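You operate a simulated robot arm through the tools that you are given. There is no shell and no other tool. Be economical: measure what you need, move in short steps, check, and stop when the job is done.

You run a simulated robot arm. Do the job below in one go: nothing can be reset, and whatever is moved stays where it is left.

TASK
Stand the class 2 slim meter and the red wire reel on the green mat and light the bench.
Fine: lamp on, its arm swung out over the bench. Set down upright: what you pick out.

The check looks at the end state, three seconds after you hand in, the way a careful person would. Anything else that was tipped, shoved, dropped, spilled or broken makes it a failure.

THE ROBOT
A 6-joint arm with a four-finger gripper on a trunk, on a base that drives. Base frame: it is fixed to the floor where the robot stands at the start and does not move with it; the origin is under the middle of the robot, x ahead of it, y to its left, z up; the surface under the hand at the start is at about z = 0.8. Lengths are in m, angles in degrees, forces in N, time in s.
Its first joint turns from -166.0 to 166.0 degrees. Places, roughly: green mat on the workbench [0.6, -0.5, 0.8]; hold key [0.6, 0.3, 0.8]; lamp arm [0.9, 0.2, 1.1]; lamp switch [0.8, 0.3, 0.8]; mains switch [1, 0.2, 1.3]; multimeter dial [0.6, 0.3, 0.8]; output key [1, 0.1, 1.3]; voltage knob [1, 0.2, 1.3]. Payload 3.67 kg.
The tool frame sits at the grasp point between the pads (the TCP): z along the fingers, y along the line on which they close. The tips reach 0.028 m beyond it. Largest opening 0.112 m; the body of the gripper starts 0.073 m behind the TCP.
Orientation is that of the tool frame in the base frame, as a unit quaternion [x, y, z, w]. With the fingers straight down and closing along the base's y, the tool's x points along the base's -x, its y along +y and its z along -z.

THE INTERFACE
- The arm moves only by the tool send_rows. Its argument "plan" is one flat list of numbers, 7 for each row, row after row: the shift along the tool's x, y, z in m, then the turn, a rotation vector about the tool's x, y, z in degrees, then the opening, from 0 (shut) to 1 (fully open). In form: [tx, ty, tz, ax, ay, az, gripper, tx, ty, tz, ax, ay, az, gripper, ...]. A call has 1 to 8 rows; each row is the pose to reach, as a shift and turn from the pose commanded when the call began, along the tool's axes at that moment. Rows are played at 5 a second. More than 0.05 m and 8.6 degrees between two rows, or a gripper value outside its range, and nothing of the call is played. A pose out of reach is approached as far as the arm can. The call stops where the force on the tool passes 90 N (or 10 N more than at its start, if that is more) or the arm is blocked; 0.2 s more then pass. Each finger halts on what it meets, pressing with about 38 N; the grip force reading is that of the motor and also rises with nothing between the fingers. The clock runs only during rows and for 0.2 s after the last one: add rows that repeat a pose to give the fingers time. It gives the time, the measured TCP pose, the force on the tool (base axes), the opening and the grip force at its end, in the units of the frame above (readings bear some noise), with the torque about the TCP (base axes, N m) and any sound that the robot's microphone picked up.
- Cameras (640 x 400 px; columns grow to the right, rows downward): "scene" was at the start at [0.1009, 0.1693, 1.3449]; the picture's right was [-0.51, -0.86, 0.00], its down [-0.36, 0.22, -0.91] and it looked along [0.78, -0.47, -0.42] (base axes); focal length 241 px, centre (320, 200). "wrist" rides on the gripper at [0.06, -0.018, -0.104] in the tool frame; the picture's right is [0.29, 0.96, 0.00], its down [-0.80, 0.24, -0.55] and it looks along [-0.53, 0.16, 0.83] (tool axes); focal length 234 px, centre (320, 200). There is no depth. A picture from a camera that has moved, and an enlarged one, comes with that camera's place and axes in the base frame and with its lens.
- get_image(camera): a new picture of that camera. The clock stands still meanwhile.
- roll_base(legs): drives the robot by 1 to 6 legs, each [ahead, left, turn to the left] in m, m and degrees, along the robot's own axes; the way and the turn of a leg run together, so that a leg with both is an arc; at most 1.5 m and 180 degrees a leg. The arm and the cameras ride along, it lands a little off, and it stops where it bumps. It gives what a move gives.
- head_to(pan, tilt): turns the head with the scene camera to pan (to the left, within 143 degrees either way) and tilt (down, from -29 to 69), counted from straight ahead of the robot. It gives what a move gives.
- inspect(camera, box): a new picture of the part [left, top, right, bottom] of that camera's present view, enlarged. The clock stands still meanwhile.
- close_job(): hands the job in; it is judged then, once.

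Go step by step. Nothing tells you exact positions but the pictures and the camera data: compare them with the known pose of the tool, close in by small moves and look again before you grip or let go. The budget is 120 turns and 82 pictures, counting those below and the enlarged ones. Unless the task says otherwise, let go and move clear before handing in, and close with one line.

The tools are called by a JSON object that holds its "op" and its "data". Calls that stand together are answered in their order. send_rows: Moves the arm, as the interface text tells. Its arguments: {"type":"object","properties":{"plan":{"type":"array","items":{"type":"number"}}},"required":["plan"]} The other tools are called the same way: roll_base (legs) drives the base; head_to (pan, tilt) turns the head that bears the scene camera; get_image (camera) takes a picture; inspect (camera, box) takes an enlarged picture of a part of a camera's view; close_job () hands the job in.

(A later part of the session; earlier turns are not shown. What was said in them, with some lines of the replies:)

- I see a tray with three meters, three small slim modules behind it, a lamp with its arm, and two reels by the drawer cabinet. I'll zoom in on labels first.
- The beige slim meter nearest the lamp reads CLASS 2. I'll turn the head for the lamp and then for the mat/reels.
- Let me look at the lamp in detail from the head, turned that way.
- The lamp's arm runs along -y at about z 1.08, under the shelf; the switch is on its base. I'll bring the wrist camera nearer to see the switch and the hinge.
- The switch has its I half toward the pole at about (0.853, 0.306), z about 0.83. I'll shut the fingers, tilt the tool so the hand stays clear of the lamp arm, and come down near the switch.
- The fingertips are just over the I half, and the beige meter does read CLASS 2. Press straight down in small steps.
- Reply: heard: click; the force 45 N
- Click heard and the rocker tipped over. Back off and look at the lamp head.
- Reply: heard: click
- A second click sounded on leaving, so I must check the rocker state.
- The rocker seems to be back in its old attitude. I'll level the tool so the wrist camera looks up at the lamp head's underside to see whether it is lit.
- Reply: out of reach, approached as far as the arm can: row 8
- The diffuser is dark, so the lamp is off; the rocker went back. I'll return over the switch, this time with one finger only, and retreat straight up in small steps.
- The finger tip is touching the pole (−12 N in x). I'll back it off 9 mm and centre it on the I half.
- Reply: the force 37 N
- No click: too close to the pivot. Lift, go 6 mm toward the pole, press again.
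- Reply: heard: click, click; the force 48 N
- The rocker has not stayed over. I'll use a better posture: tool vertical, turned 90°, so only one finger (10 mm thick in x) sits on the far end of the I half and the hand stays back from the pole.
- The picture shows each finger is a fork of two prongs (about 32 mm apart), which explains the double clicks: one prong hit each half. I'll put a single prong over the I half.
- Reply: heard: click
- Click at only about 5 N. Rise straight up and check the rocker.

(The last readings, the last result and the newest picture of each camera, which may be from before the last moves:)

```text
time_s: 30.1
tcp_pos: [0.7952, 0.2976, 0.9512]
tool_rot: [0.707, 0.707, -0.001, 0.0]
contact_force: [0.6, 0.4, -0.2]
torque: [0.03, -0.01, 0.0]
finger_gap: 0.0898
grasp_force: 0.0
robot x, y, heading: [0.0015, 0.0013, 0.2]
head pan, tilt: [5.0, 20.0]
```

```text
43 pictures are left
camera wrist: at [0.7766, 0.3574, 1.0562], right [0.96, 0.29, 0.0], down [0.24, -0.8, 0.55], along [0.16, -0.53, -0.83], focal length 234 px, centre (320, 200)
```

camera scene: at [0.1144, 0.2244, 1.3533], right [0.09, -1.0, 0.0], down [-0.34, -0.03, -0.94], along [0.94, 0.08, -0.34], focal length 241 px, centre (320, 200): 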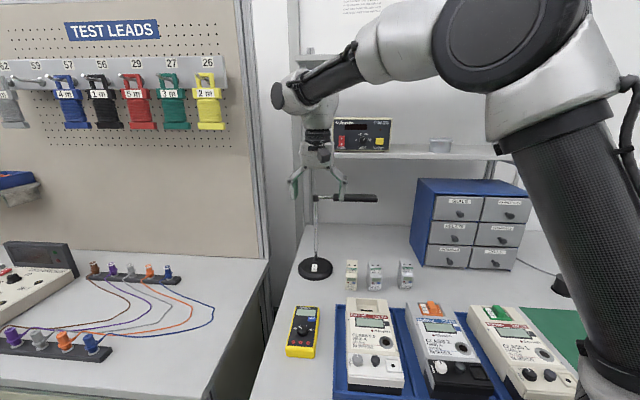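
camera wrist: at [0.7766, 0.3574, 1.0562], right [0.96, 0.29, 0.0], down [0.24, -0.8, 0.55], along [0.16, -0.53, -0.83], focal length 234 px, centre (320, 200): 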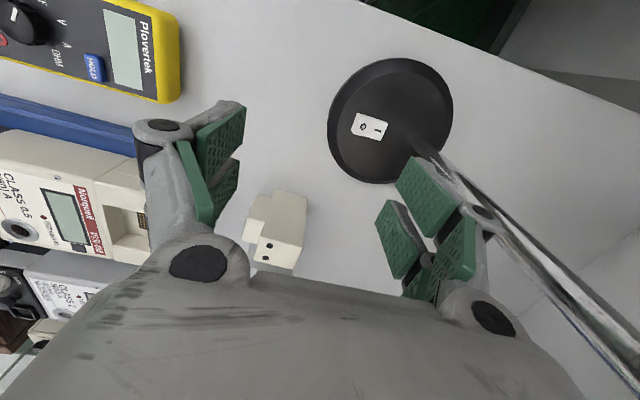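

The rocker stayed over this time (no second click). Now for the lamp arm: I'll back off, rise, turn the tool back square, and then hook the bar from above with closed, tilted fingers.

{"op": "send_rows", "data": {"plan": [0, -0.04, 0, 0, 0, 0, 0.5, 0, -0.07, -0.03, 0, 0, 0, 0.2, 0, -0.07, -0.07, 0, 0, -8, 0, 0, -0.07, -0.11, 0, 0, -16, 0, 0, -0.07, -0.15, 0, 0, -24, 0, 0, -0.07, -0.19, 0, 0, -32, 0, 0, -0.07, -0.22, 0, 0, -40, 0, 0, -0.07, -0.24, 0, 0, -48, 0]}}

{"op": "send_rows", "data": {"plan": [0, 0, 0, 0, 0, -8, 0, 0, 0, 0, 0, 0, -16, 0, 0, 0, 0, 0, 0, -24, 0, 0, 0, 0, 0, 0, -32, 0, 0, 0, 0, 0, 0, -40, 0, 0, 0, 0, 0, 0, -42, 0]}}

{"op": "send_rows", "data": {"plan": [0, -0.04, 0, 0, -6, 0, 0, 0, -0.08, 0, 0, -12, 0, 0, 0, -0.12, 0, 0, -18, 0, 0, -0.01, -0.145, 0, 0, -24, 0, 0, -0.03, -0.155, 0, 0, -30, 0, 0, -0.07, -0.155, 0, 0, -30, 0, 0]}}

{"op": "get_image", "data": {"camera": "wrist"}}

{"op": "get_image", "data": {"camera": "scene"}}

```text
time_s: 31.9
tcp_pos: [0.7236, 0.2978, 1.1936]
tool_rot: [0.357, 0.934, 0.0, 0.001]
contact_force: [-0.3, -0.4, -0.9]
torque: [-0.01, -0.04, 0.0]
finger_gap: 0.0
grasp_force: 35.6
robot x, y, heading: [0.0018, -0.0015, 0.0]
head pan, tilt: [5.0, 20.0]
```

```text
time_s: 33.2
tcp_pos: [0.7248, 0.2985, 1.1944]
tool_rot: [-0.001, 1.0, 0.0, 0.0]
contact_force: [-0.1, 0.2, -0.8]
torque: [0.02, 0.03, 0.01]
finger_gap: 0.0
grasp_force: 35.8
robot x, y, heading: [0.0028, -0.0011, -0.1]
head pan, tilt: [5.0, 20.0]
```

```text
time_s: 34.6
tcp_pos: [0.7943, 0.1412, 1.1939]
tool_rot: [0.0, 0.966, 0.0, 0.259]
contact_force: [0.0, 0.0, 1.3]
torque: [0.01, -0.01, 0.0]
finger_gap: 0.0
grasp_force: 36.0
robot x, y, heading: [-0.0008, 0.0034, 0.1]
head pan, tilt: [5.0, 20.0]
```

```text
42 pictures are left
camera wrist: at [0.6908, 0.1235, 1.2541], right [-0.25, 0.96, -0.14], down [0.41, 0.24, 0.88], along [0.88, 0.16, -0.45], focal length 234 px, centre (320, 200)
```

wrist: 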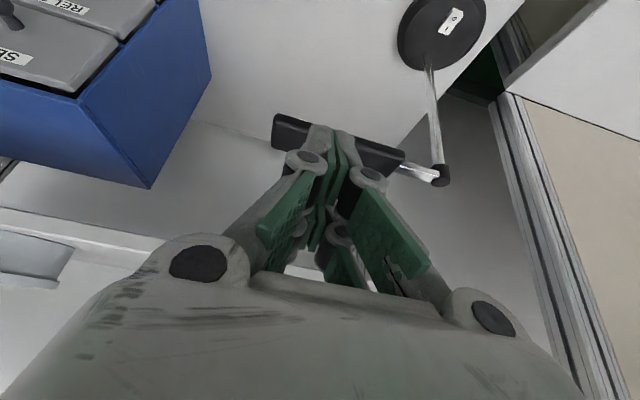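

```text
41 pictures are left
camera scene: at [0.1143, 0.2246, 1.3532], right [0.09, -1.0, 0.0], down [-0.34, -0.03, -0.94], along [0.94, 0.08, -0.34], focal length 241 px, centre (320, 200)
```

scene: 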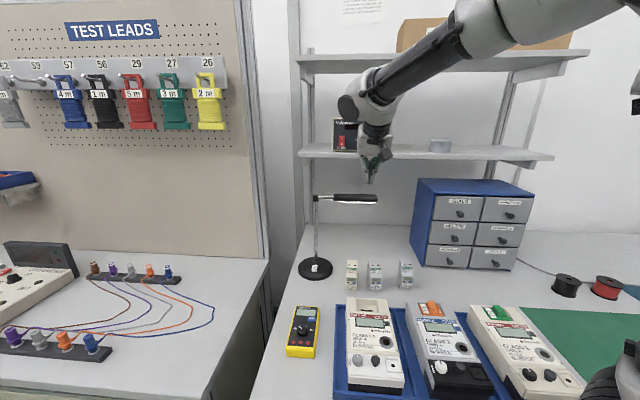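

The lamp's underside is now bright: it is on. The bar spans x 0.855–0.90, y 0.10–0.23, top about 1.10; I'll pass the closed fingers over it and dip behind its back edge.

{"op": "send_rows", "data": {"plan": [-0.024, 0, 0.0254, 0, 0, 0, 0, -0.048, 0, 0.0508, 0, 0, 0, 0, -0.072, 0, 0.0762, 0, 0, 0, 0, -0.096, 0, 0.1016, 0, 0, 0, 0, -0.085, 0, 0.121, 0, 0, 0, 0, -0.073, 0, 0.1415, 0, 0, 0, 0]}}

{"op": "get_image", "data": {"camera": "wrist"}}

{"op": "inspect", "data": {"camera": "scene", "box": [280, 80, 440, 230]}}

```text
time_s: 36.0
tcp_pos: [0.9285, 0.1441, 1.1201]
tool_rot: [0.0, 0.963, 0.005, 0.27]
contact_force: [-6.4, -6.2, 79.6]
torque: [-0.24, 0.92, -0.45]
finger_gap: 0.0061
grasp_force: 35.4
robot x, y, heading: [-0.0015, -0.0004, -0.1]
head pan, tilt: [5.0, 20.0]
```

```text
40 pictures are left
camera wrist: at [0.8236, 0.1243, 1.1781], right [-0.25, 0.96, -0.14], down [0.39, 0.23, 0.89], along [0.89, 0.16, -0.43], focal length 234 px, centre (320, 200)
```

wrist: 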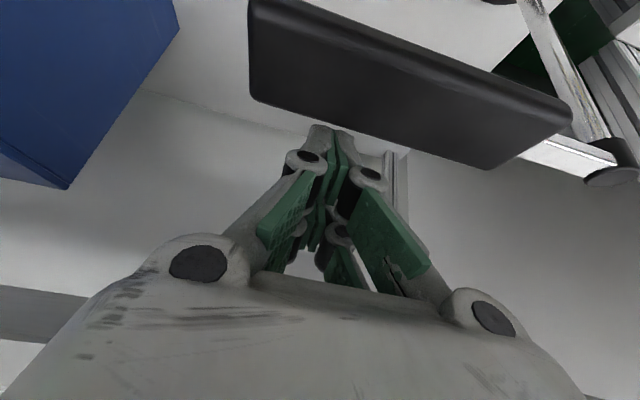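

```text
2.67 times, centred on (360, 155) of scene
camera zoom: at [0.1111, 0.2238, 1.3537], right [0.09, -1.0, 0.0], down [-0.34, -0.03, -0.94], along [0.94, 0.08, -0.34], focal length 643 px, centre (213, 320)
```

zoom: 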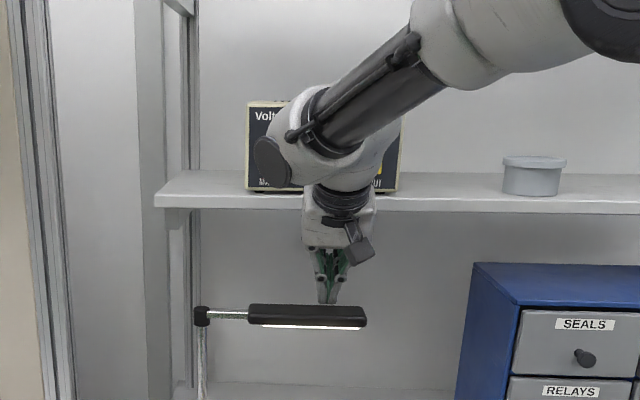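

The near prongs are pressing on the bar's top (80 N); the back edge is a little farther. Lift, go 18 mm further, and dip again.

{"op": "send_rows", "data": {"plan": [-0.0175, 0, -0.0303, 0, 0, 0, 0, -0.0331, 0, -0.0213, 0, 0, 0, 0, -0.0331, 0, -0.0213, 0, 0, 0, 0]}}

{"op": "send_rows", "data": {"plan": [0.008, 0, 0.0139, 0, 0, 0, 0, 0.0135, 0, 0.0234, 0, 0, 0, 0, 0.0165, 0, 0.0286, 0, 0, 0, 0, 0.0165, 0, 0.0286, 0, 0, 0, 0]}}

{"op": "get_image", "data": {"camera": "wrist"}}

```text
time_s: 36.9
tcp_pos: [0.946, 0.1437, 1.1428]
tool_rot: [0.0, 0.966, -0.001, 0.258]
contact_force: [0.1, -0.1, -0.7]
torque: [-0.01, -0.01, 0.03]
finger_gap: 0.0
grasp_force: 35.9
robot x, y, heading: [0.0003, 0.0043, 0.1]
head pan, tilt: [5.0, 20.0]
```

```text
time_s: 37.9
tcp_pos: [0.9462, 0.1436, 1.1088]
tool_rot: [0.0, 0.966, 0.0, 0.258]
contact_force: [0.8, -0.2, 0.3]
torque: [0.01, 0.05, 0.0]
finger_gap: 0.0002
grasp_force: 35.8
robot x, y, heading: [-0.003, -0.0018, 0.2]
head pan, tilt: [5.0, 20.0]
```

```text
38 pictures are left
camera wrist: at [0.8428, 0.1258, 1.1701], right [-0.25, 0.96, -0.14], down [0.41, 0.24, 0.88], along [0.88, 0.16, -0.46], focal length 234 px, centre (320, 200)
```

wrist: 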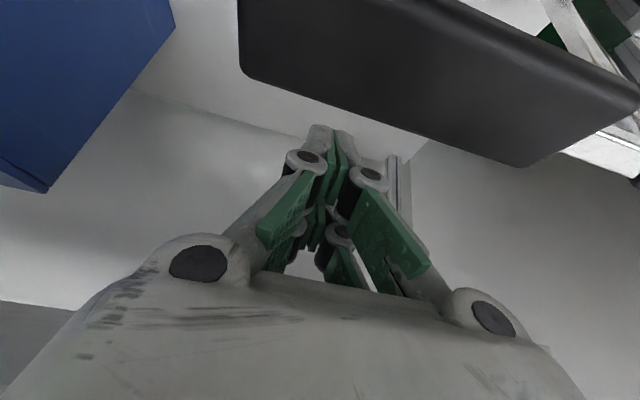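

The tips are now behind the bar. Dip 8 mm more and pull gently toward me.

{"op": "send_rows", "data": {"plan": [0.004, 0, 0.0069, 0, 0, 0, 0, 0.0126, 0, 0.0019, 0, 0, 0, 0, 0.0213, 0.001, -0.0031, 0, 0, 0, 0, 0.03, 0.002, -0.0081, 0, 0, 0, 0, 0.0386, 0.003, -0.0131, 0, 0, 0, 0, 0.0455, 0.0045, -0.0171, 0, 0, 0, 0, 0.0525, 0.006, -0.0211, 0, 0, 0, 0]}}

{"op": "inspect", "data": {"camera": "scene", "box": [280, 80, 440, 300]}}

```text
time_s: 39.5
tcp_pos: [0.8913, 0.1507, 1.1002]
tool_rot: [0.0, 0.966, 0.0, 0.259]
contact_force: [0.8, 0.5, 0.2]
torque: [-0.02, 0.02, -0.03]
finger_gap: 0.0001
grasp_force: 35.7
robot x, y, heading: [-0.0003, -0.0023, -0.0]
head pan, tilt: [5.0, 20.0]
```

```text
1.82 times, centred on (360, 190) of scene
camera zoom: at [0.1148, 0.2247, 1.3532], right [0.09, -1.0, 0.0], down [-0.34, -0.03, -0.94], along [0.94, 0.08, -0.34], focal length 438 px, centre (247, 218)
```

zoom: 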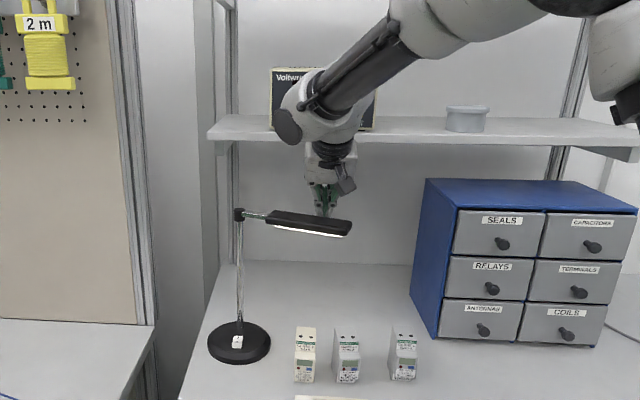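

The arm swings freely and the base stays put. Continue along the arc.

{"op": "send_rows", "data": {"plan": [0.0234, 0.0095, -0.0135, 0, 0, 0, 0, 0.045, 0.024, -0.026, 0, 0, 0, 0, 0.058, 0.036, -0.0335, 0, 0, 0, 0, 0.0693, 0.0486, -0.04, 0, 0, 0, 0, 0.0784, 0.062, -0.0453, 0, 0, 0, 0, 0.0866, 0.0765, -0.05, 0, 0, 0, 0, 0.0922, 0.089, -0.0533, 0, 0, 0, 0]}}

{"op": "inspect", "data": {"camera": "scene", "box": [280, 80, 440, 300]}}

```text
time_s: 41.0
tcp_pos: [0.784, 0.2389, 1.101]
tool_rot: [0.001, 0.966, 0.0, 0.259]
contact_force: [-0.1, -1.0, -0.7]
torque: [-0.01, -0.02, 0.0]
finger_gap: 0.0
grasp_force: 36.2
robot x, y, heading: [-0.002, 0.0014, -0.1]
head pan, tilt: [5.0, 20.0]
```

```text
1.82 times, centred on (360, 190) of scene
camera zoom: at [0.1148, 0.2247, 1.3532], right [0.09, -1.0, 0.0], down [-0.34, -0.03, -0.94], along [0.94, 0.08, -0.34], focal length 438 px, centre (247, 218)
```

zoom: 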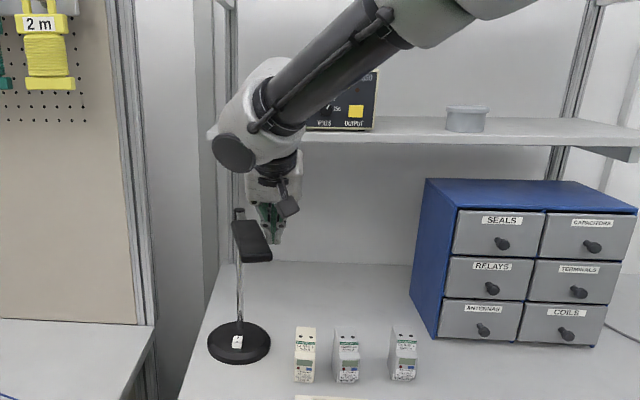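

The lamp arm now points out over the bench (about 74° from before), lit. I'll move the hand clear to −y and level it to look at the class 2 meter.

{"op": "send_rows", "data": {"plan": [0, -0.04, 0, 0, 0, 0, 0.3, 0, -0.08, 0, 0, 0, 0, 0.6, 0.02, -0.1, -0.02, 0, 6, 0, 0.8, 0.04, -0.1, -0.03, 0, 12, 0, 0.8, 0.06, -0.1, -0.03, 0, 18, 0, 0.8, 0.07, -0.1, -0.02, 0, 24, 0, 0.8, 0.08, -0.1, -0.01, 0, 30, 0, 0.8]}}

{"op": "get_image", "data": {"camera": "wrist"}}

{"op": "inspect", "data": {"camera": "scene", "box": [320, 230, 440, 310]}}

```text
time_s: 42.6
tcp_pos: [0.7107, 0.138, 1.0702]
tool_rot: [0.0, 1.0, 0.0, -0.001]
contact_force: [-0.6, -0.3, 0.8]
torque: [0.01, -0.03, -0.01]
finger_gap: 0.0895
grasp_force: 0.0
robot x, y, heading: [-0.0005, -0.001, 0.2]
head pan, tilt: [5.0, 20.0]
```

```text
35 pictures are left
camera wrist: at [0.6505, 0.1199, 1.1745], right [-0.29, 0.96, 0.0], down [0.8, 0.24, 0.55], along [0.53, 0.16, -0.83], focal length 234 px, centre (320, 200)
```

wrist: 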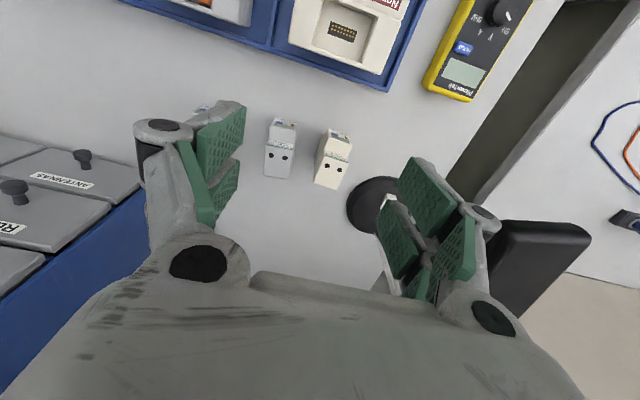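

```text
5.00 times, centred on (380, 270) of scene
camera zoom: at [0.1144, 0.2246, 1.3532], right [0.09, -1.0, 0.0], down [-0.34, -0.03, -0.94], along [0.94, 0.08, -0.34], focal length 1206 px, centre (20, -150)
```

zoom: 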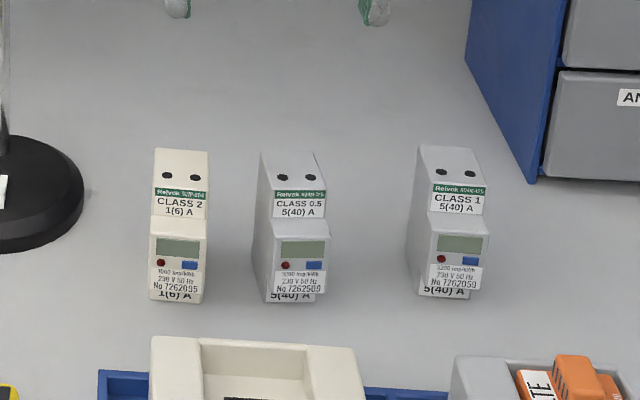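

{"op": "inspect", "data": {"camera": "wrist", "box": [240, 100, 400, 200]}}

```text
4.00 times, centred on (320, 150) of wrist
camera zoom: at [0.6505, 0.1199, 1.1745], right [-0.29, 0.96, 0.0], down [0.8, 0.24, 0.55], along [0.53, 0.16, -0.83], focal length 937 px, centre (320, 400)
```

zoom: 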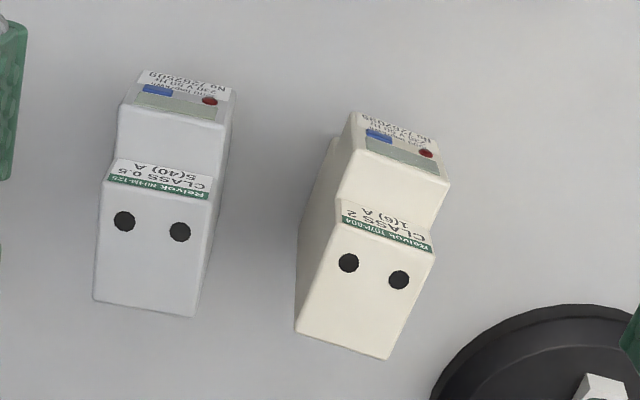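

The meter's body centre is about (0.782, 0.176), top 0.896, 35 mm wide. My wrist's side bulge would brush the lamp bar there, so I'll first nudge the bar on to about 90° with the outer side of the finger.

{"op": "send_rows", "data": {"plan": [0, 0.02, 0, 0, 0, 0, 0.8, 0, 0.035, 0, 0, 0, 0, 0.8, 0, 0.05, 0, 0, 0, 0, 0.8, 0, 0.06, 0, 0, 0, 0, 0.8, 0, 0.07, 0, 0, 0, 0, 0.8, 0, 0.08, 0, 0, 0, 0, 0.8]}}

{"op": "inspect", "data": {"camera": "scene", "box": [280, 130, 440, 310]}}

```text
time_s: 44.0
tcp_pos: [0.7102, 0.2186, 1.0704]
tool_rot: [0.0, 1.0, 0.0, 0.0]
contact_force: [0.4, -0.6, -0.2]
torque: [0.0, 0.0, -0.02]
finger_gap: 0.0897
grasp_force: 0.0
robot x, y, heading: [0.0033, 0.0018, -0.1]
head pan, tilt: [5.0, 20.0]
```

```text
2.22 times, centred on (360, 220) of scene
camera zoom: at [0.1147, 0.2247, 1.3532], right [0.09, -1.0, 0.0], down [-0.34, -0.03, -0.94], along [0.94, 0.08, -0.34], focal length 536 px, centre (231, 156)
```

zoom: 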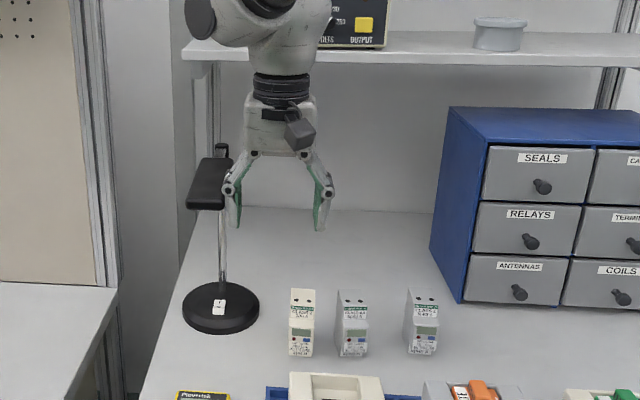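

The bar now points straight out over the bench (about 90°). Next I position over the class 2 meter, gap 52 mm.

{"op": "send_rows", "data": {"plan": [-0.01, -0.03, 0, 0, 0, 0, 0.6, -0.036, -0.0406, 0.02, 0, 0, 0, 0.5, -0.072, -0.0406, 0.045, 0, 0, 0, 0.464, -0.072, -0.0406, 0.08, 0, 0, 0, 0.464, -0.072, -0.0406, 0.11, 0, 0, 0, 0.464, -0.072, -0.0406, 0.11, 0, 0, 0, 0.464]}}

{"op": "get_image", "data": {"camera": "wrist"}}

{"op": "inspect", "data": {"camera": "scene", "box": [280, 130, 440, 310]}}

```text
time_s: 45.5
tcp_pos: [0.782, 0.1786, 0.9588]
tool_rot: [0.0, 1.0, 0.0, 0.0]
contact_force: [-0.6, -0.3, 0.6]
torque: [-0.01, -0.03, 0.0]
finger_gap: 0.052
grasp_force: 0.2
robot x, y, heading: [0.0003, 0.0007, 0.0]
head pan, tilt: [5.0, 20.0]
```

```text
31 pictures are left
camera wrist: at [0.722, 0.1598, 1.0631], right [-0.29, 0.96, 0.0], down [0.8, 0.24, 0.55], along [0.53, 0.16, -0.83], focal length 234 px, centre (320, 200)
```

wrist: 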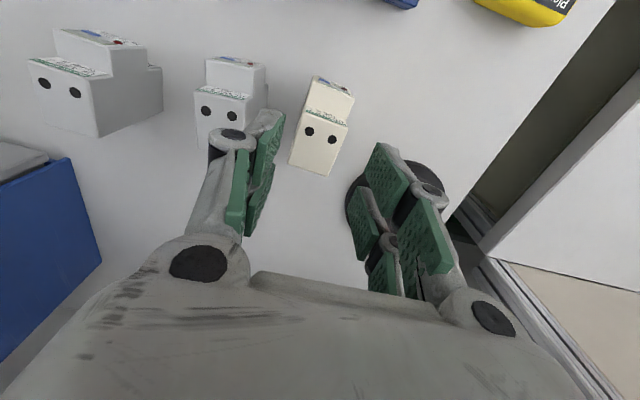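

```text
2.22 times, centred on (360, 220) of scene
camera zoom: at [0.1147, 0.2247, 1.3532], right [0.09, -1.0, 0.0], down [-0.34, -0.03, -0.94], along [0.94, 0.08, -0.34], focal length 536 px, centre (231, 156)
```

zoom: 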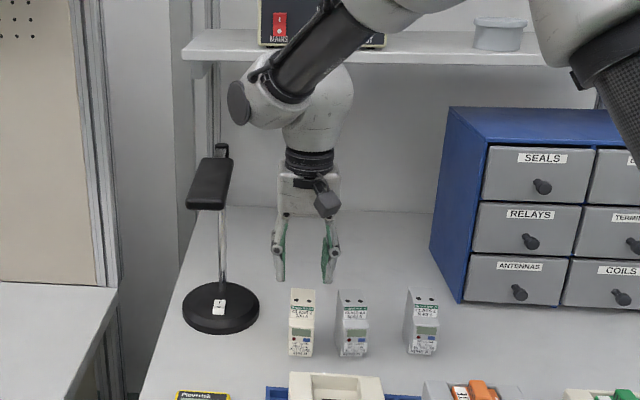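

Aligned. Descend to grip height, close.

{"op": "send_rows", "data": {"plan": [0, 0, 0.03, 0, 0, 0, 0.464, 0, 0, 0.055, 0, 0, 0, 0.464, 0, 0, 0.081, 0, 0, 0, 0.464, 0, 0, 0.081, 0, 0, 0, 0.464]}}

{"op": "send_rows", "data": {"plan": [0, 0, 0, 0, 0, 0, 0.38, 0, 0, 0, 0, 0, 0, 0.3, 0, 0, 0, 0, 0, 0, 0.2, 0, 0, 0, 0, 0, 0, 0.2]}}

```text
time_s: 46.5
tcp_pos: [0.781, 0.1757, 0.8773]
tool_rot: [-0.001, 1.0, 0.0, 0.0]
contact_force: [0.3, 0.3, -0.2]
torque: [0.01, 0.01, -0.01]
finger_gap: 0.0516
grasp_force: 0.0
robot x, y, heading: [0.001, 0.0002, -0.0]
head pan, tilt: [5.0, 20.0]
```

```text
time_s: 47.5
tcp_pos: [0.7822, 0.1756, 0.8785]
tool_rot: [-0.001, 1.0, 0.0, -0.001]
contact_force: [-0.2, -0.4, 0.5]
torque: [0.01, -0.02, -0.01]
finger_gap: 0.0355
grasp_force: 37.5
robot x, y, heading: [0.0004, -0.0006, -0.1]
head pan, tilt: [5.0, 20.0]
```

Gripped (35.5 mm). Lift and move clear toward the mat.

{"op": "send_rows", "data": {"plan": [0, 0, -0.04, 0, 0, 0, 0.2, 0, 0, -0.08, 0, 0, 0, 0.2, 0, 0, -0.12, 0, 0, 0, 0.2, 0.01, -0.02, -0.16, 0, 0, 0, 0.2, 0.03, -0.05, -0.185, 0, 0, 0, 0.2, 0.05, -0.09, -0.2, 0, 0, 0, 0.2, 0.06, -0.135, -0.2, 0, 0, 0, 0.2, 0.07, -0.18, -0.2, 0, 0, 0, 0.2]}}

{"op": "send_rows", "data": {"plan": [0, -0.048, 0, 0, 0, 0, 0.2, 0, -0.096, 0, 0, 0, 0, 0.2, 0, -0.144, 0, 0, 0, 0, 0.2, 0, -0.192, 0, 0, 0, 0, 0.2, 0, -0.24, 0, 0, 0, 0, 0.2, 0, -0.288, 0, 0, 0, 0, 0.2, 0, -0.32, 0, 0, 0, 0, 0.2]}}

{"op": "head_to", "data": {"pan": -35, "tilt": 30}}

{"op": "get_image", "data": {"camera": "scene"}}

{"op": "get_image", "data": {"camera": "wrist"}}

```text
time_s: 49.2
tcp_pos: [0.7127, -0.0007, 1.0776]
tool_rot: [0.0, 1.0, 0.0, 0.0]
contact_force: [-0.4, 0.4, -1.0]
torque: [-0.05, -0.01, 0.0]
finger_gap: 0.0357
grasp_force: 38.2
robot x, y, heading: [0.0002, -0.0008, -0.3]
head pan, tilt: [5.0, 20.0]
```

```text
time_s: 50.9
tcp_pos: [0.7111, -0.322, 1.0793]
tool_rot: [-0.001, 1.0, 0.0, 0.0]
contact_force: [-0.3, 0.0, -1.3]
torque: [-0.02, -0.03, -0.01]
finger_gap: 0.0361
grasp_force: 38.4
robot x, y, heading: [-0.0004, 0.0013, 0.0]
head pan, tilt: [5.0, 20.0]
```

```text
time_s: 51.9
tcp_pos: [0.7122, -0.322, 1.0799]
tool_rot: [0.0, 1.0, 0.0, 0.0]
contact_force: [0.8, 0.1, -1.9]
torque: [0.05, -0.02, -0.02]
finger_gap: 0.0356
grasp_force: 38.2
robot x, y, heading: [-0.0008, 0.0015, 0.3]
head pan, tilt: [-35.0, 30.0]
```

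```text
29 pictures are left
camera scene: at [0.0961, 0.1647, 1.3372], right [-0.57, -0.82, 0.0], down [-0.41, 0.29, -0.87], along [0.71, -0.5, -0.5], focal length 241 px, centre (320, 200)
```

scene: 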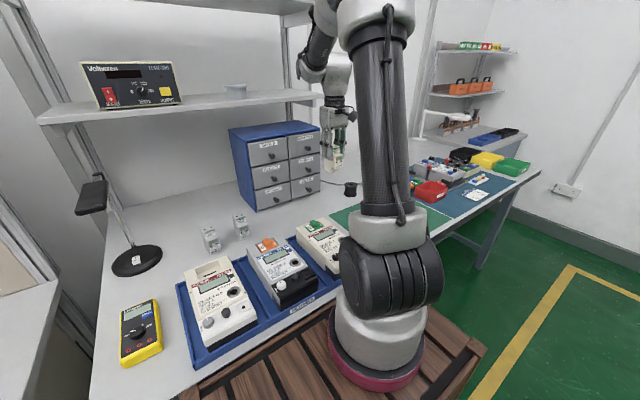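

```text
28 pictures are left
camera wrist: at [0.6524, -0.3407, 1.1836], right [-0.29, 0.96, 0.0], down [0.8, 0.24, 0.55], along [0.53, 0.16, -0.83], focal length 234 px, centre (320, 200)
```

wrist: 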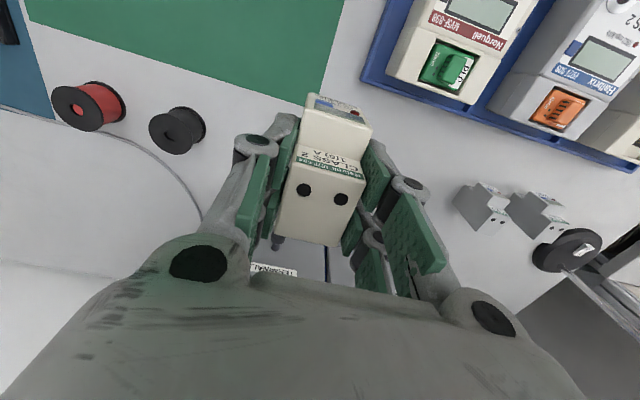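

The red reel stands upright near (0.83, -0.64), the black at (0.83, -0.52); the mat spans x about 0.49–0.71, y -0.32…-0.71. I'll set the meter down at about (0.63, -0.40).

{"op": "send_rows", "data": {"plan": [0.03, -0.03, 0, 0, 0, 0, 0.2, 0.06, -0.06, 0.01, 0, 0, 0, 0.2, 0.082, -0.078, 0.045, 0, 0, 0, 0.2, 0.082, -0.078, 0.09, 0, 0, 0, 0.2, 0.082, -0.078, 0.135, 0, 0, 0, 0.2, 0.082, -0.078, 0.17, 0, 0, 0, 0.2, 0.082, -0.078, 0.188, 0, 0, 0, 0.2, 0.082, -0.078, 0.188, 0, 0, 0, 0.2]}}

{"op": "get_image", "data": {"camera": "wrist"}}

```text
time_s: 53.7
tcp_pos: [0.6295, -0.4015, 0.892]
tool_rot: [0.0, 1.0, 0.0, 0.0]
contact_force: [-0.2, 0.0, -0.9]
torque: [0.02, 0.04, -0.01]
finger_gap: 0.0354
grasp_force: 38.0
robot x, y, heading: [0.0004, 0.0008, -0.2]
head pan, tilt: [-35.0, 30.0]
```

```text
27 pictures are left
camera wrist: at [0.57, -0.4197, 0.9964], right [-0.29, 0.96, 0.0], down [0.8, 0.24, 0.55], along [0.53, 0.16, -0.83], focal length 234 px, centre (320, 200)
```

wrist: 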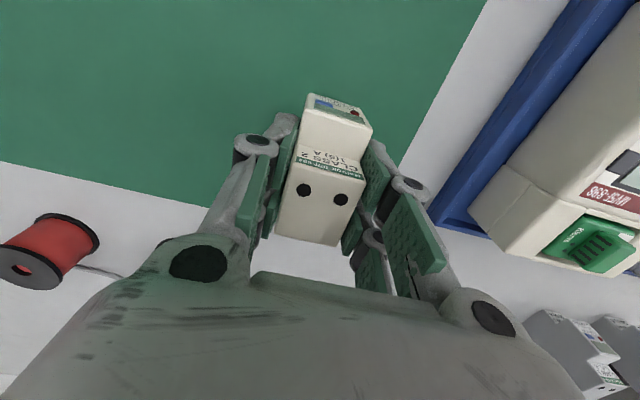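

{"op": "send_rows", "data": {"plan": [0, 0, 0.004, 0, 0, 0, 0.2, 0, 0, 0.008, 0, 0, 0, 0.2, 0, 0, 0.01, 0, 0, 0, 0.2]}}

```text
time_s: 54.5
tcp_pos: [0.6292, -0.4, 0.8816]
tool_rot: [0.001, 1.0, 0.0, -0.001]
contact_force: [0.5, 0.1, -1.9]
torque: [0.0, 0.01, 0.01]
finger_gap: 0.0359
grasp_force: 37.7
robot x, y, heading: [-0.0025, 0.0008, -0.0]
head pan, tilt: [-35.0, 30.0]
```

{"op": "send_rows", "data": {"plan": [0, 0, 0.0015, 0, 0, 0, 0.2, 0, 0, 0.003, 0, 0, 0, 0.2]}}

```text
time_s: 55.1
tcp_pos: [0.6293, -0.4006, 0.8786]
tool_rot: [0.0, 1.0, 0.0, 0.0]
contact_force: [0.4, -0.7, -1.2]
torque: [0.01, 0.03, -0.01]
finger_gap: 0.0354
grasp_force: 37.6
robot x, y, heading: [0.0013, -0.0012, -0.0]
head pan, tilt: [-35.0, 30.0]
```

{"op": "send_rows", "data": {"plan": [0, 0, 0.001, 0, 0, 0, 0.2, 0, 0, 0.002, 0, 0, 0, 0.2]}}

```text
time_s: 55.7
tcp_pos: [0.6305, -0.3994, 0.8785]
tool_rot: [0.0, 1.0, -0.001, 0.001]
contact_force: [-4.8, -1.6, 30.6]
torque: [0.07, 0.57, 0.01]
finger_gap: 0.0357
grasp_force: 38.5
robot x, y, heading: [0.001, 0.0002, 0.1]
head pan, tilt: [-35.0, 30.0]
```

Contact. Ease back 1.5 mm, open slowly, then rise.

{"op": "send_rows", "data": {"plan": [0, 0, -0.0015, 0, 0, 0, 0.2, 0, 0, -0.0015, 0, 0, 0, 0.35, 0, 0, -0.0015, 0, 0, 0, 0.42, 0, 0, -0.0015, 0, 0, 0, 0.5, 0, 0, -0.0015, 0, 0, 0, 0.5]}}

{"op": "send_rows", "data": {"plan": [0, 0, -0.03, 0, 0, 0, 0.5, 0, 0, -0.07, 0, 0, 0, 0.5, 0, 0, -0.11, 0, 0, 0, 0.6, 0, 0, -0.15, 0, 0, 0, 0.8, 0, 0, -0.19, 0, 0, 0, 0.9]}}

{"op": "get_image", "data": {"camera": "wrist"}}

```text
time_s: 56.9
tcp_pos: [0.6288, -0.4019, 0.8782]
tool_rot: [-0.001, 1.0, 0.0, 0.0]
contact_force: [0.6, 0.0, -0.5]
torque: [0.01, -0.01, -0.04]
finger_gap: 0.0559
grasp_force: 0.1
robot x, y, heading: [-0.0028, -0.0028, 0.2]
head pan, tilt: [-35.0, 30.0]
```

```text
time_s: 58.1
tcp_pos: [0.6286, -0.3994, 1.0679]
tool_rot: [0.0, 1.0, -0.001, 0.0]
contact_force: [0.0, -0.5, -0.5]
torque: [0.02, 0.04, 0.03]
finger_gap: 0.101
grasp_force: 0.0
robot x, y, heading: [0.0012, -0.0006, -0.1]
head pan, tilt: [-35.0, 30.0]
```

```text
26 pictures are left
camera wrist: at [0.5695, -0.4177, 1.1727], right [-0.29, 0.96, 0.0], down [0.8, 0.24, 0.55], along [0.53, 0.16, -0.83], focal length 234 px, centre (320, 200)
```

wrist: 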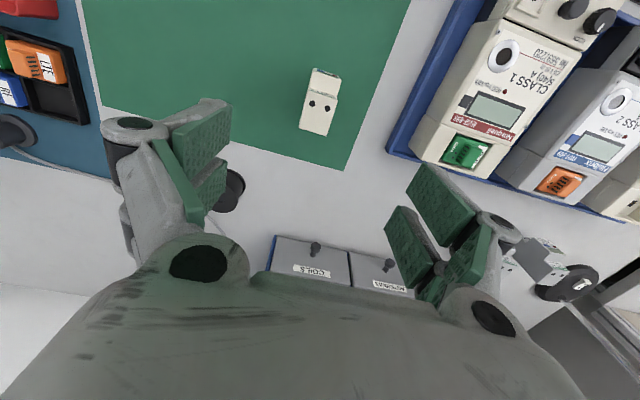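

The meter stands on the mat. Now drive 0.35 m to the right so the red reel comes within reach.

{"op": "roll_base", "data": {"legs": [[0, -0.35, 0]]}}

{"op": "get_image", "data": {"camera": "wrist"}}

```text
time_s: 60.4
tcp_pos: [0.6256, -0.7578, 1.0681]
tool_rot: [0.003, 1.0, 0.0, -0.001]
contact_force: [0.0, -0.3, -0.1]
torque: [0.04, 0.01, 0.0]
finger_gap: 0.1007
grasp_force: 0.0
robot x, y, heading: [-0.0041, -0.3559, -0.5]
head pan, tilt: [-35.0, 30.0]
```

```text
25 pictures are left
camera wrist: at [0.5655, -0.776, 1.1726], right [-0.28, 0.96, 0.0], down [0.8, 0.23, 0.55], along [0.53, 0.16, -0.83], focal length 234 px, centre (320, 200)
```

wrist: 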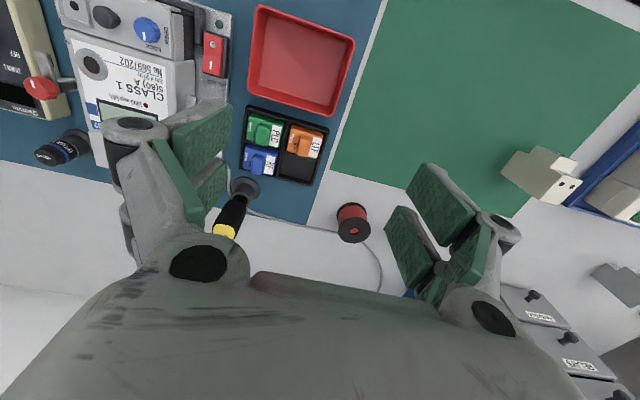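

The red reel is at about (0.82, -0.637), 65 mm across, 50 mm high. Move over it with an 85 mm gap.

{"op": "send_rows", "data": {"plan": [-0.033, 0.02, 0.01, 0, 0, 0, 0.76, -0.066, 0.04, 0.02, 0, 0, 0, 0.76, -0.099, 0.06, 0.04, 0, 0, 0, 0.76, -0.132, 0.08, 0.06, 0, 0, 0, 0.76, -0.165, 0.1, 0.09, 0, 0, 0, 0.76, -0.195, 0.121, 0.118, 0, 0, 0, 0.76, -0.195, 0.121, 0.118, 0, 0, 0, 0.76]}}

{"op": "get_image", "data": {"camera": "wrist"}}

```text
time_s: 62.0
tcp_pos: [0.8215, -0.6373, 0.953]
tool_rot: [0.003, 1.0, 0.0, 0.0]
contact_force: [0.5, 0.0, 0.4]
torque: [0.0, -0.02, 0.02]
finger_gap: 0.0848
grasp_force: 0.0
robot x, y, heading: [-0.0078, -0.3559, -0.4]
head pan, tilt: [-35.0, 30.0]
```

```text
24 pictures are left
camera wrist: at [0.7629, -0.6553, 1.0571], right [-0.28, 0.96, 0.0], down [0.8, 0.23, 0.55], along [0.53, 0.16, -0.83], focal length 234 px, centre (320, 200)
```

wrist: 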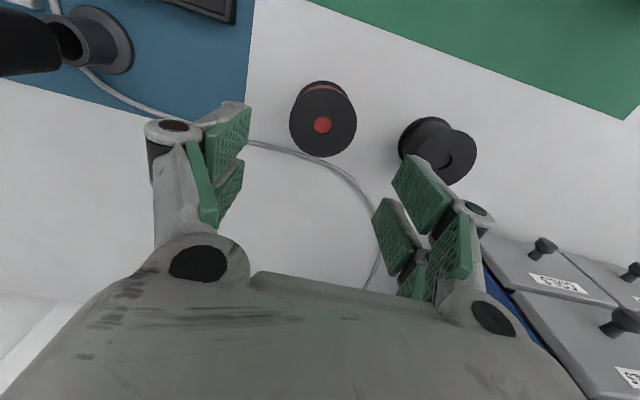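

{"op": "send_rows", "data": {"plan": [0.006, 0.001, 0.04, 0, 0, 0, 0.72, 0.006, 0.001, 0.08, 0, 0, 0, 0.72, 0.006, 0.001, 0.1, 0, 0, 0, 0.72, 0.006, 0.001, 0.121, 0, 0, 0, 0.72, 0.006, 0.001, 0.121, 0, 0, 0, 0.72]}}

{"op": "get_image", "data": {"camera": "wrist"}}

```text
time_s: 63.2
tcp_pos: [0.8152, -0.6367, 0.8288]
tool_rot: [0.003, 1.0, 0.0, 0.001]
contact_force: [-0.2, -1.0, -0.7]
torque: [-0.01, 0.0, -0.04]
finger_gap: 0.0808
grasp_force: 0.1
robot x, y, heading: [0.0012, -0.3569, -0.3]
head pan, tilt: [-35.0, 30.0]
```

```text
23 pictures are left
camera wrist: at [0.7559, -0.6544, 0.9335], right [-0.28, 0.96, 0.0], down [0.8, 0.23, 0.55], along [0.53, 0.16, -0.83], focal length 234 px, centre (320, 200)
```

wrist: 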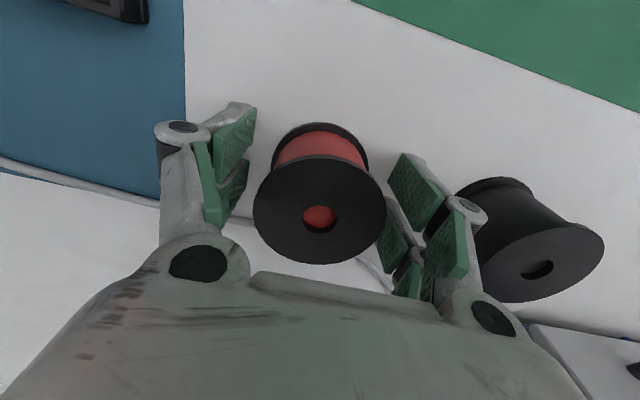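

Reel is between the pads. Close and lift slightly.

{"op": "send_rows", "data": {"plan": [0, 0, 0, 0, 0, 0, 0.62, 0, 0, 0, 0, 0, 0, 0.52, 0, 0, 0, 0, 0, 0, 0.45, 0, 0, 0, 0, 0, 0, 0.45]}}

{"op": "send_rows", "data": {"plan": [0, 0, -0.03, 0, 0, 0, 0.45, 0, 0, -0.07, 0, 0, 0, 0.45, 0, 0, -0.11, 0, 0, 0, 0.45, 0, 0, -0.15, 0, 0, 0, 0.45]}}

{"op": "get_image", "data": {"camera": "wrist"}}

```text
time_s: 64.2
tcp_pos: [0.8153, -0.6367, 0.8294]
tool_rot: [0.004, 1.0, 0.0, 0.0]
contact_force: [-0.5, 0.2, 1.1]
torque: [0.02, 0.08, 0.02]
finger_gap: 0.0583
grasp_force: 38.1
robot x, y, heading: [-0.0005, -0.3541, -0.2]
head pan, tilt: [-35.0, 30.0]
```

```text
time_s: 65.2
tcp_pos: [0.815, -0.6365, 0.9787]
tool_rot: [0.004, 1.0, 0.0, -0.001]
contact_force: [0.3, -0.2, -1.5]
torque: [0.02, 0.03, 0.0]
finger_gap: 0.0504
grasp_force: 0.0
robot x, y, heading: [0.0007, -0.3524, -0.6]
head pan, tilt: [-35.0, 30.0]
```

```text
22 pictures are left
camera wrist: at [0.7561, -0.654, 1.0842], right [-0.28, 0.96, 0.0], down [0.8, 0.23, 0.55], along [0.53, 0.16, -0.83], focal length 234 px, centre (320, 200)
```

wrist: 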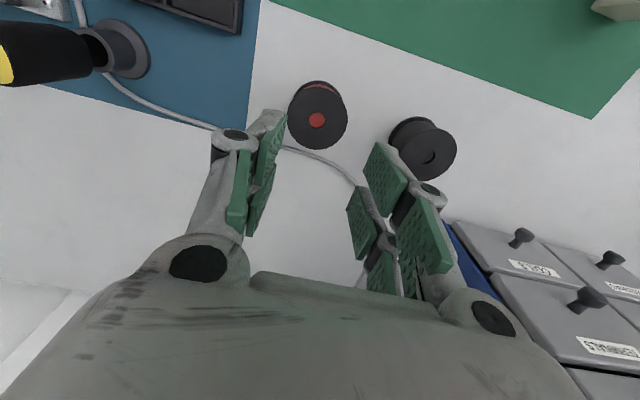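

The reel slipped out but still stands where it was, at about (0.814, -0.638). I'll go back, close fully with the strongest command, and lift slowly while checking.

{"op": "send_rows", "data": {"plan": [0.001, -0.002, 0, 0, 0, 0, 0.7, 0.001, -0.002, 0, 0, 0, 0, 0.7, 0.001, -0.002, 0.045, 0, 0, 0, 0.7, 0.001, -0.002, 0.09, 0, 0, 0, 0.7, 0.001, -0.002, 0.13, 0, 0, 0, 0.7, 0.001, -0.002, 0.153, 0, 0, 0, 0.7, 0.001, -0.002, 0.153, 0, 0, 0, 0.7]}}

{"op": "send_rows", "data": {"plan": [0, 0, 0, 0, 0, 0, 0.5, 0, 0, 0, 0, 0, 0, 0.2, 0, 0, 0, 0, 0, 0, 0, 0, 0, 0, 0, 0, 0, 0, 0, 0, 0, 0, 0, 0, 0]}}

{"op": "get_image", "data": {"camera": "wrist"}}

```text
time_s: 66.8
tcp_pos: [0.8133, -0.6381, 0.8263]
tool_rot: [0.003, 1.0, 0.0, 0.0]
contact_force: [-0.3, 0.4, 0.8]
torque: [0.0, -0.01, -0.01]
finger_gap: 0.0785
grasp_force: 0.1
robot x, y, heading: [-0.0028, -0.3513, -0.1]
head pan, tilt: [-35.0, 30.0]
```

```text
time_s: 68.0
tcp_pos: [0.8135, -0.6401, 0.8272]
tool_rot: [0.003, 1.0, 0.0, 0.001]
contact_force: [0.1, 0.5, 0.2]
torque: [0.04, -0.03, -0.01]
finger_gap: 0.0576
grasp_force: 38.0
robot x, y, heading: [-0.0027, -0.3535, -0.3]
head pan, tilt: [-35.0, 30.0]
```

```text
21 pictures are left
camera wrist: at [0.7543, -0.6567, 0.9314], right [-0.28, 0.96, 0.0], down [0.8, 0.23, 0.55], along [0.53, 0.16, -0.83], focal length 234 px, centre (320, 200)
```

wrist: 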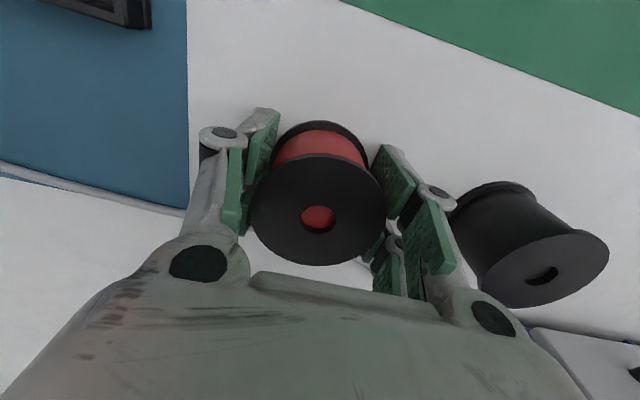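

{"op": "send_rows", "data": {"plan": [0, 0, -0.003, 0, 0, 0, 0, 0, 0, -0.006, 0, 0, 0, 0, 0, 0, -0.009, 0, 0, 0, 0, 0, 0, -0.012, 0, 0, 0, 0]}}

```text
time_s: 69.0
tcp_pos: [0.8148, -0.6382, 0.8379]
tool_rot: [0.003, 1.0, 0.0, 0.0]
contact_force: [0.3, 0.3, -2.0]
torque: [-0.01, 0.02, -0.02]
finger_gap: 0.0578
grasp_force: 37.8
robot x, y, heading: [-0.0032, -0.3554, -0.5]
head pan, tilt: [-35.0, 30.0]
```

It holds (2 N of weight). Lift further, gently, and carry over the mat.

{"op": "send_rows", "data": {"plan": [0, 0, -0.012, 0, 0, 0, 0, 0, 0, -0.025, 0, 0, 0, 0, 0, 0, -0.04, 0, 0, 0, 0, 0, 0, -0.055, 0, 0, 0, 0, 0, 0, -0.07, 0, 0, 0, 0, 0.01, 0, -0.08, 0, 0, 0, 0]}}

{"op": "send_rows", "data": {"plan": [0.02, 0.005, 0, 0, 0, 0, 0, 0.045, 0.015, 0, 0, 0, 0, 0, 0.07, 0.025, 0, 0, 0, 0, 0, 0.095, 0.035, 0, 0, 0, 0, 0, 0.12, 0.045, 0, 0, 0, 0, 0, 0.145, 0.055, 0, 0, 0, 0, 0, 0.165, 0.06, 0, 0, 0, 0, 0, 0.18, 0.065, 0, 0, 0, 0, 0]}}

{"op": "get_image", "data": {"camera": "wrist"}}

```text
time_s: 70.4
tcp_pos: [0.8034, -0.6396, 0.9172]
tool_rot: [0.004, 1.0, 0.001, 0.0]
contact_force: [-0.4, -0.8, -1.9]
torque: [-0.01, 0.03, 0.0]
finger_gap: 0.0576
grasp_force: 38.5
robot x, y, heading: [-0.001, -0.3535, -0.3]
head pan, tilt: [-35.0, 30.0]
```

```text
time_s: 72.2
tcp_pos: [0.6233, -0.5724, 0.9202]
tool_rot: [0.003, 1.0, 0.0, 0.0]
contact_force: [0.1, -0.8, -1.6]
torque: [0.03, 0.03, -0.02]
finger_gap: 0.0574
grasp_force: 38.6
robot x, y, heading: [0.0009, -0.3548, -0.7]
head pan, tilt: [-35.0, 30.0]
```

```text
20 pictures are left
camera wrist: at [0.5637, -0.5897, 1.0238], right [-0.28, 0.96, 0.0], down [0.8, 0.23, 0.55], along [0.53, 0.16, -0.83], focal length 234 px, centre (320, 200)
```

wrist: 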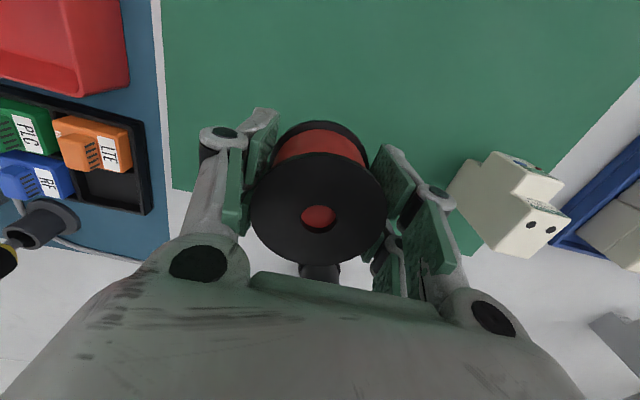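

Over the mat with room all round. Lower.

{"op": "send_rows", "data": {"plan": [0, 0, 0.02, 0, 0, 0, 0, 0, 0, 0.04, 0, 0, 0, 0, 0, 0, 0.06, 0, 0, 0, 0, 0, 0, 0.075, 0, 0, 0, 0, 0, 0, 0.085, 0, 0, 0, 0, 0, 0, 0.089, 0, 0, 0, 0]}}

{"op": "send_rows", "data": {"plan": [0, 0, 0.001, 0, 0, 0, 0, 0, 0, 0.002, 0, 0, 0, 0]}}

```text
time_s: 73.6
tcp_pos: [0.6236, -0.5726, 0.8282]
tool_rot: [0.003, 1.0, 0.0, 0.0]
contact_force: [-0.6, -0.1, -1.9]
torque: [0.02, -0.02, -0.01]
finger_gap: 0.0575
grasp_force: 37.9
robot x, y, heading: [-0.0016, -0.3527, -0.4]
head pan, tilt: [-35.0, 30.0]
```

```text
time_s: 74.2
tcp_pos: [0.6239, -0.5724, 0.8275]
tool_rot: [0.003, 1.0, 0.0, 0.0]
contact_force: [-0.6, -0.1, -1.8]
torque: [0.02, 0.01, -0.01]
finger_gap: 0.0577
grasp_force: 37.9
robot x, y, heading: [-0.0018, -0.3572, -0.5]
head pan, tilt: [-35.0, 30.0]
```

{"op": "send_rows", "data": {"plan": [0, 0, 0.001, 0, 0, 0, 0, 0, 0, 0.002, 0, 0, 0, 0]}}

```text
time_s: 74.8
tcp_pos: [0.6243, -0.5734, 0.8264]
tool_rot: [0.004, 1.0, 0.0, 0.001]
contact_force: [-2.7, 2.4, 27.5]
torque: [0.09, 0.0, -0.07]
finger_gap: 0.0577
grasp_force: 37.8
robot x, y, heading: [-0.0024, -0.3518, -0.4]
head pan, tilt: [-35.0, 30.0]
```

Touching down. Ease up 1 mm, open, rise.

{"op": "send_rows", "data": {"plan": [0, 0, -0.0012, 0, 0, 0, 0.2, 0, 0, -0.0012, 0, 0, 0, 0.55, 0, 0, -0.0012, 0, 0, 0, 0.62, 0, 0, -0.0012, 0, 0, 0, 0.72, 0, 0, -0.0012, 0, 0, 0, 0.72]}}

{"op": "send_rows", "data": {"plan": [0, 0, -0.03, 0, 0, 0, 0.72, 0, 0, -0.07, 0, 0, 0, 0.72, 0, 0, -0.11, 0, 0, 0, 0.72, 0, 0, -0.15, 0, 0, 0, 0.72, 0, 0, -0.2, 0, 0, 0, 0.72, 0, 0, -0.24, 0, 0, 0, 0.72]}}

{"op": "get_image", "data": {"camera": "wrist"}}

{"op": "head_to", "data": {"pan": 35, "tilt": 20}}

{"op": "get_image", "data": {"camera": "scene"}}

```text
time_s: 76.0
tcp_pos: [0.6245, -0.5739, 0.8274]
tool_rot: [0.003, 1.0, 0.0, 0.0]
contact_force: [-0.3, -0.1, 0.4]
torque: [-0.01, -0.01, -0.04]
finger_gap: 0.0809
grasp_force: 0.0
robot x, y, heading: [-0.0025, -0.3532, -0.1]
head pan, tilt: [-35.0, 30.0]
```

```text
time_s: 77.4
tcp_pos: [0.6241, -0.5709, 1.0674]
tool_rot: [0.003, 1.0, 0.0, -0.001]
contact_force: [-0.6, 0.2, -1.0]
torque: [0.05, 0.03, 0.01]
finger_gap: 0.0807
grasp_force: 0.0
robot x, y, heading: [-0.0069, -0.3539, -0.5]
head pan, tilt: [-35.0, 30.0]
```

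```text
19 pictures are left
camera wrist: at [0.5649, -0.5892, 1.1718], right [-0.28, 0.96, 0.0], down [0.8, 0.23, 0.55], along [0.53, 0.16, -0.83], focal length 234 px, centre (320, 200)
```

wrist: 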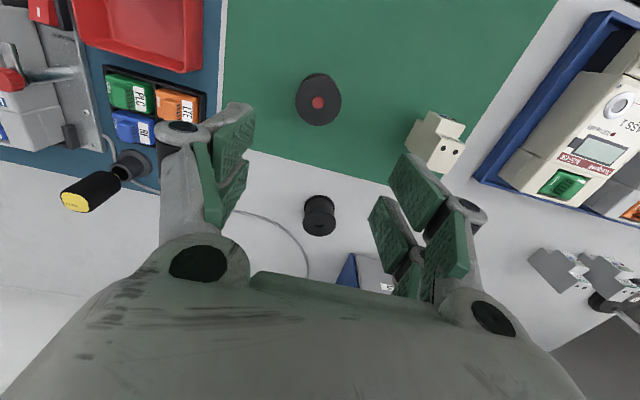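

```text
time_s: 78.8
tcp_pos: [0.6245, -0.5709, 1.0662]
tool_rot: [0.004, 1.0, -0.001, 0.0]
contact_force: [0.2, 0.0, -1.2]
torque: [0.0, -0.01, -0.02]
finger_gap: 0.0804
grasp_force: 0.0
robot x, y, heading: [-0.0017, -0.3546, -0.2]
head pan, tilt: [35.0, 20.0]
```

```text
18 pictures are left
camera scene: at [0.0989, -0.0854, 1.3532], right [0.57, -0.82, 0.0], down [-0.28, -0.19, -0.94], along [0.77, 0.53, -0.34], focal length 241 px, centre (320, 200)
```

scene: 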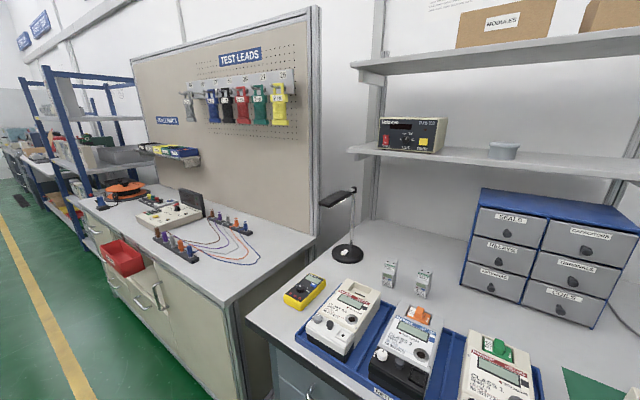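

{"op": "inspect", "data": {"camera": "scene", "box": [300, 170, 380, 270]}}

```text
4.00 times, centred on (340, 220) of scene
camera zoom: at [0.0989, -0.0854, 1.3532], right [0.57, -0.82, 0.0], down [-0.28, -0.19, -0.94], along [0.77, 0.53, -0.34], focal length 965 px, centre (240, 120)
```

zoom: 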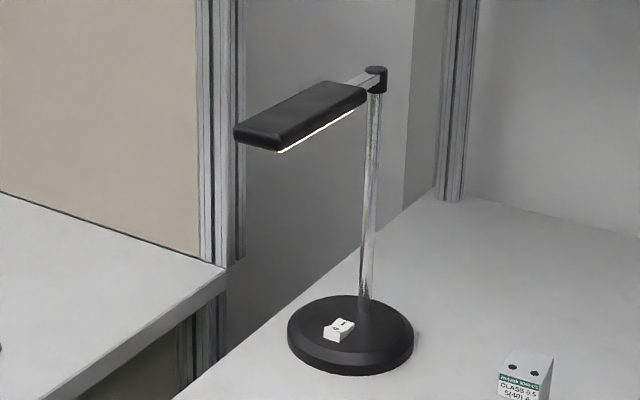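

The class 2 slim meter and the red wire reel stand upright on the green mat. The lamp is lit, with its arm swung straight out over the bench, and the hand is clear.

{"op": "close_job", "data": {}}

```text
The job is handed in.
```

The class 2 slim meter and the red wire reel stand upright on the green mat, and the lamp is lit with its arm swung out over the bench; nothing else looked disturbed in the last pictures.
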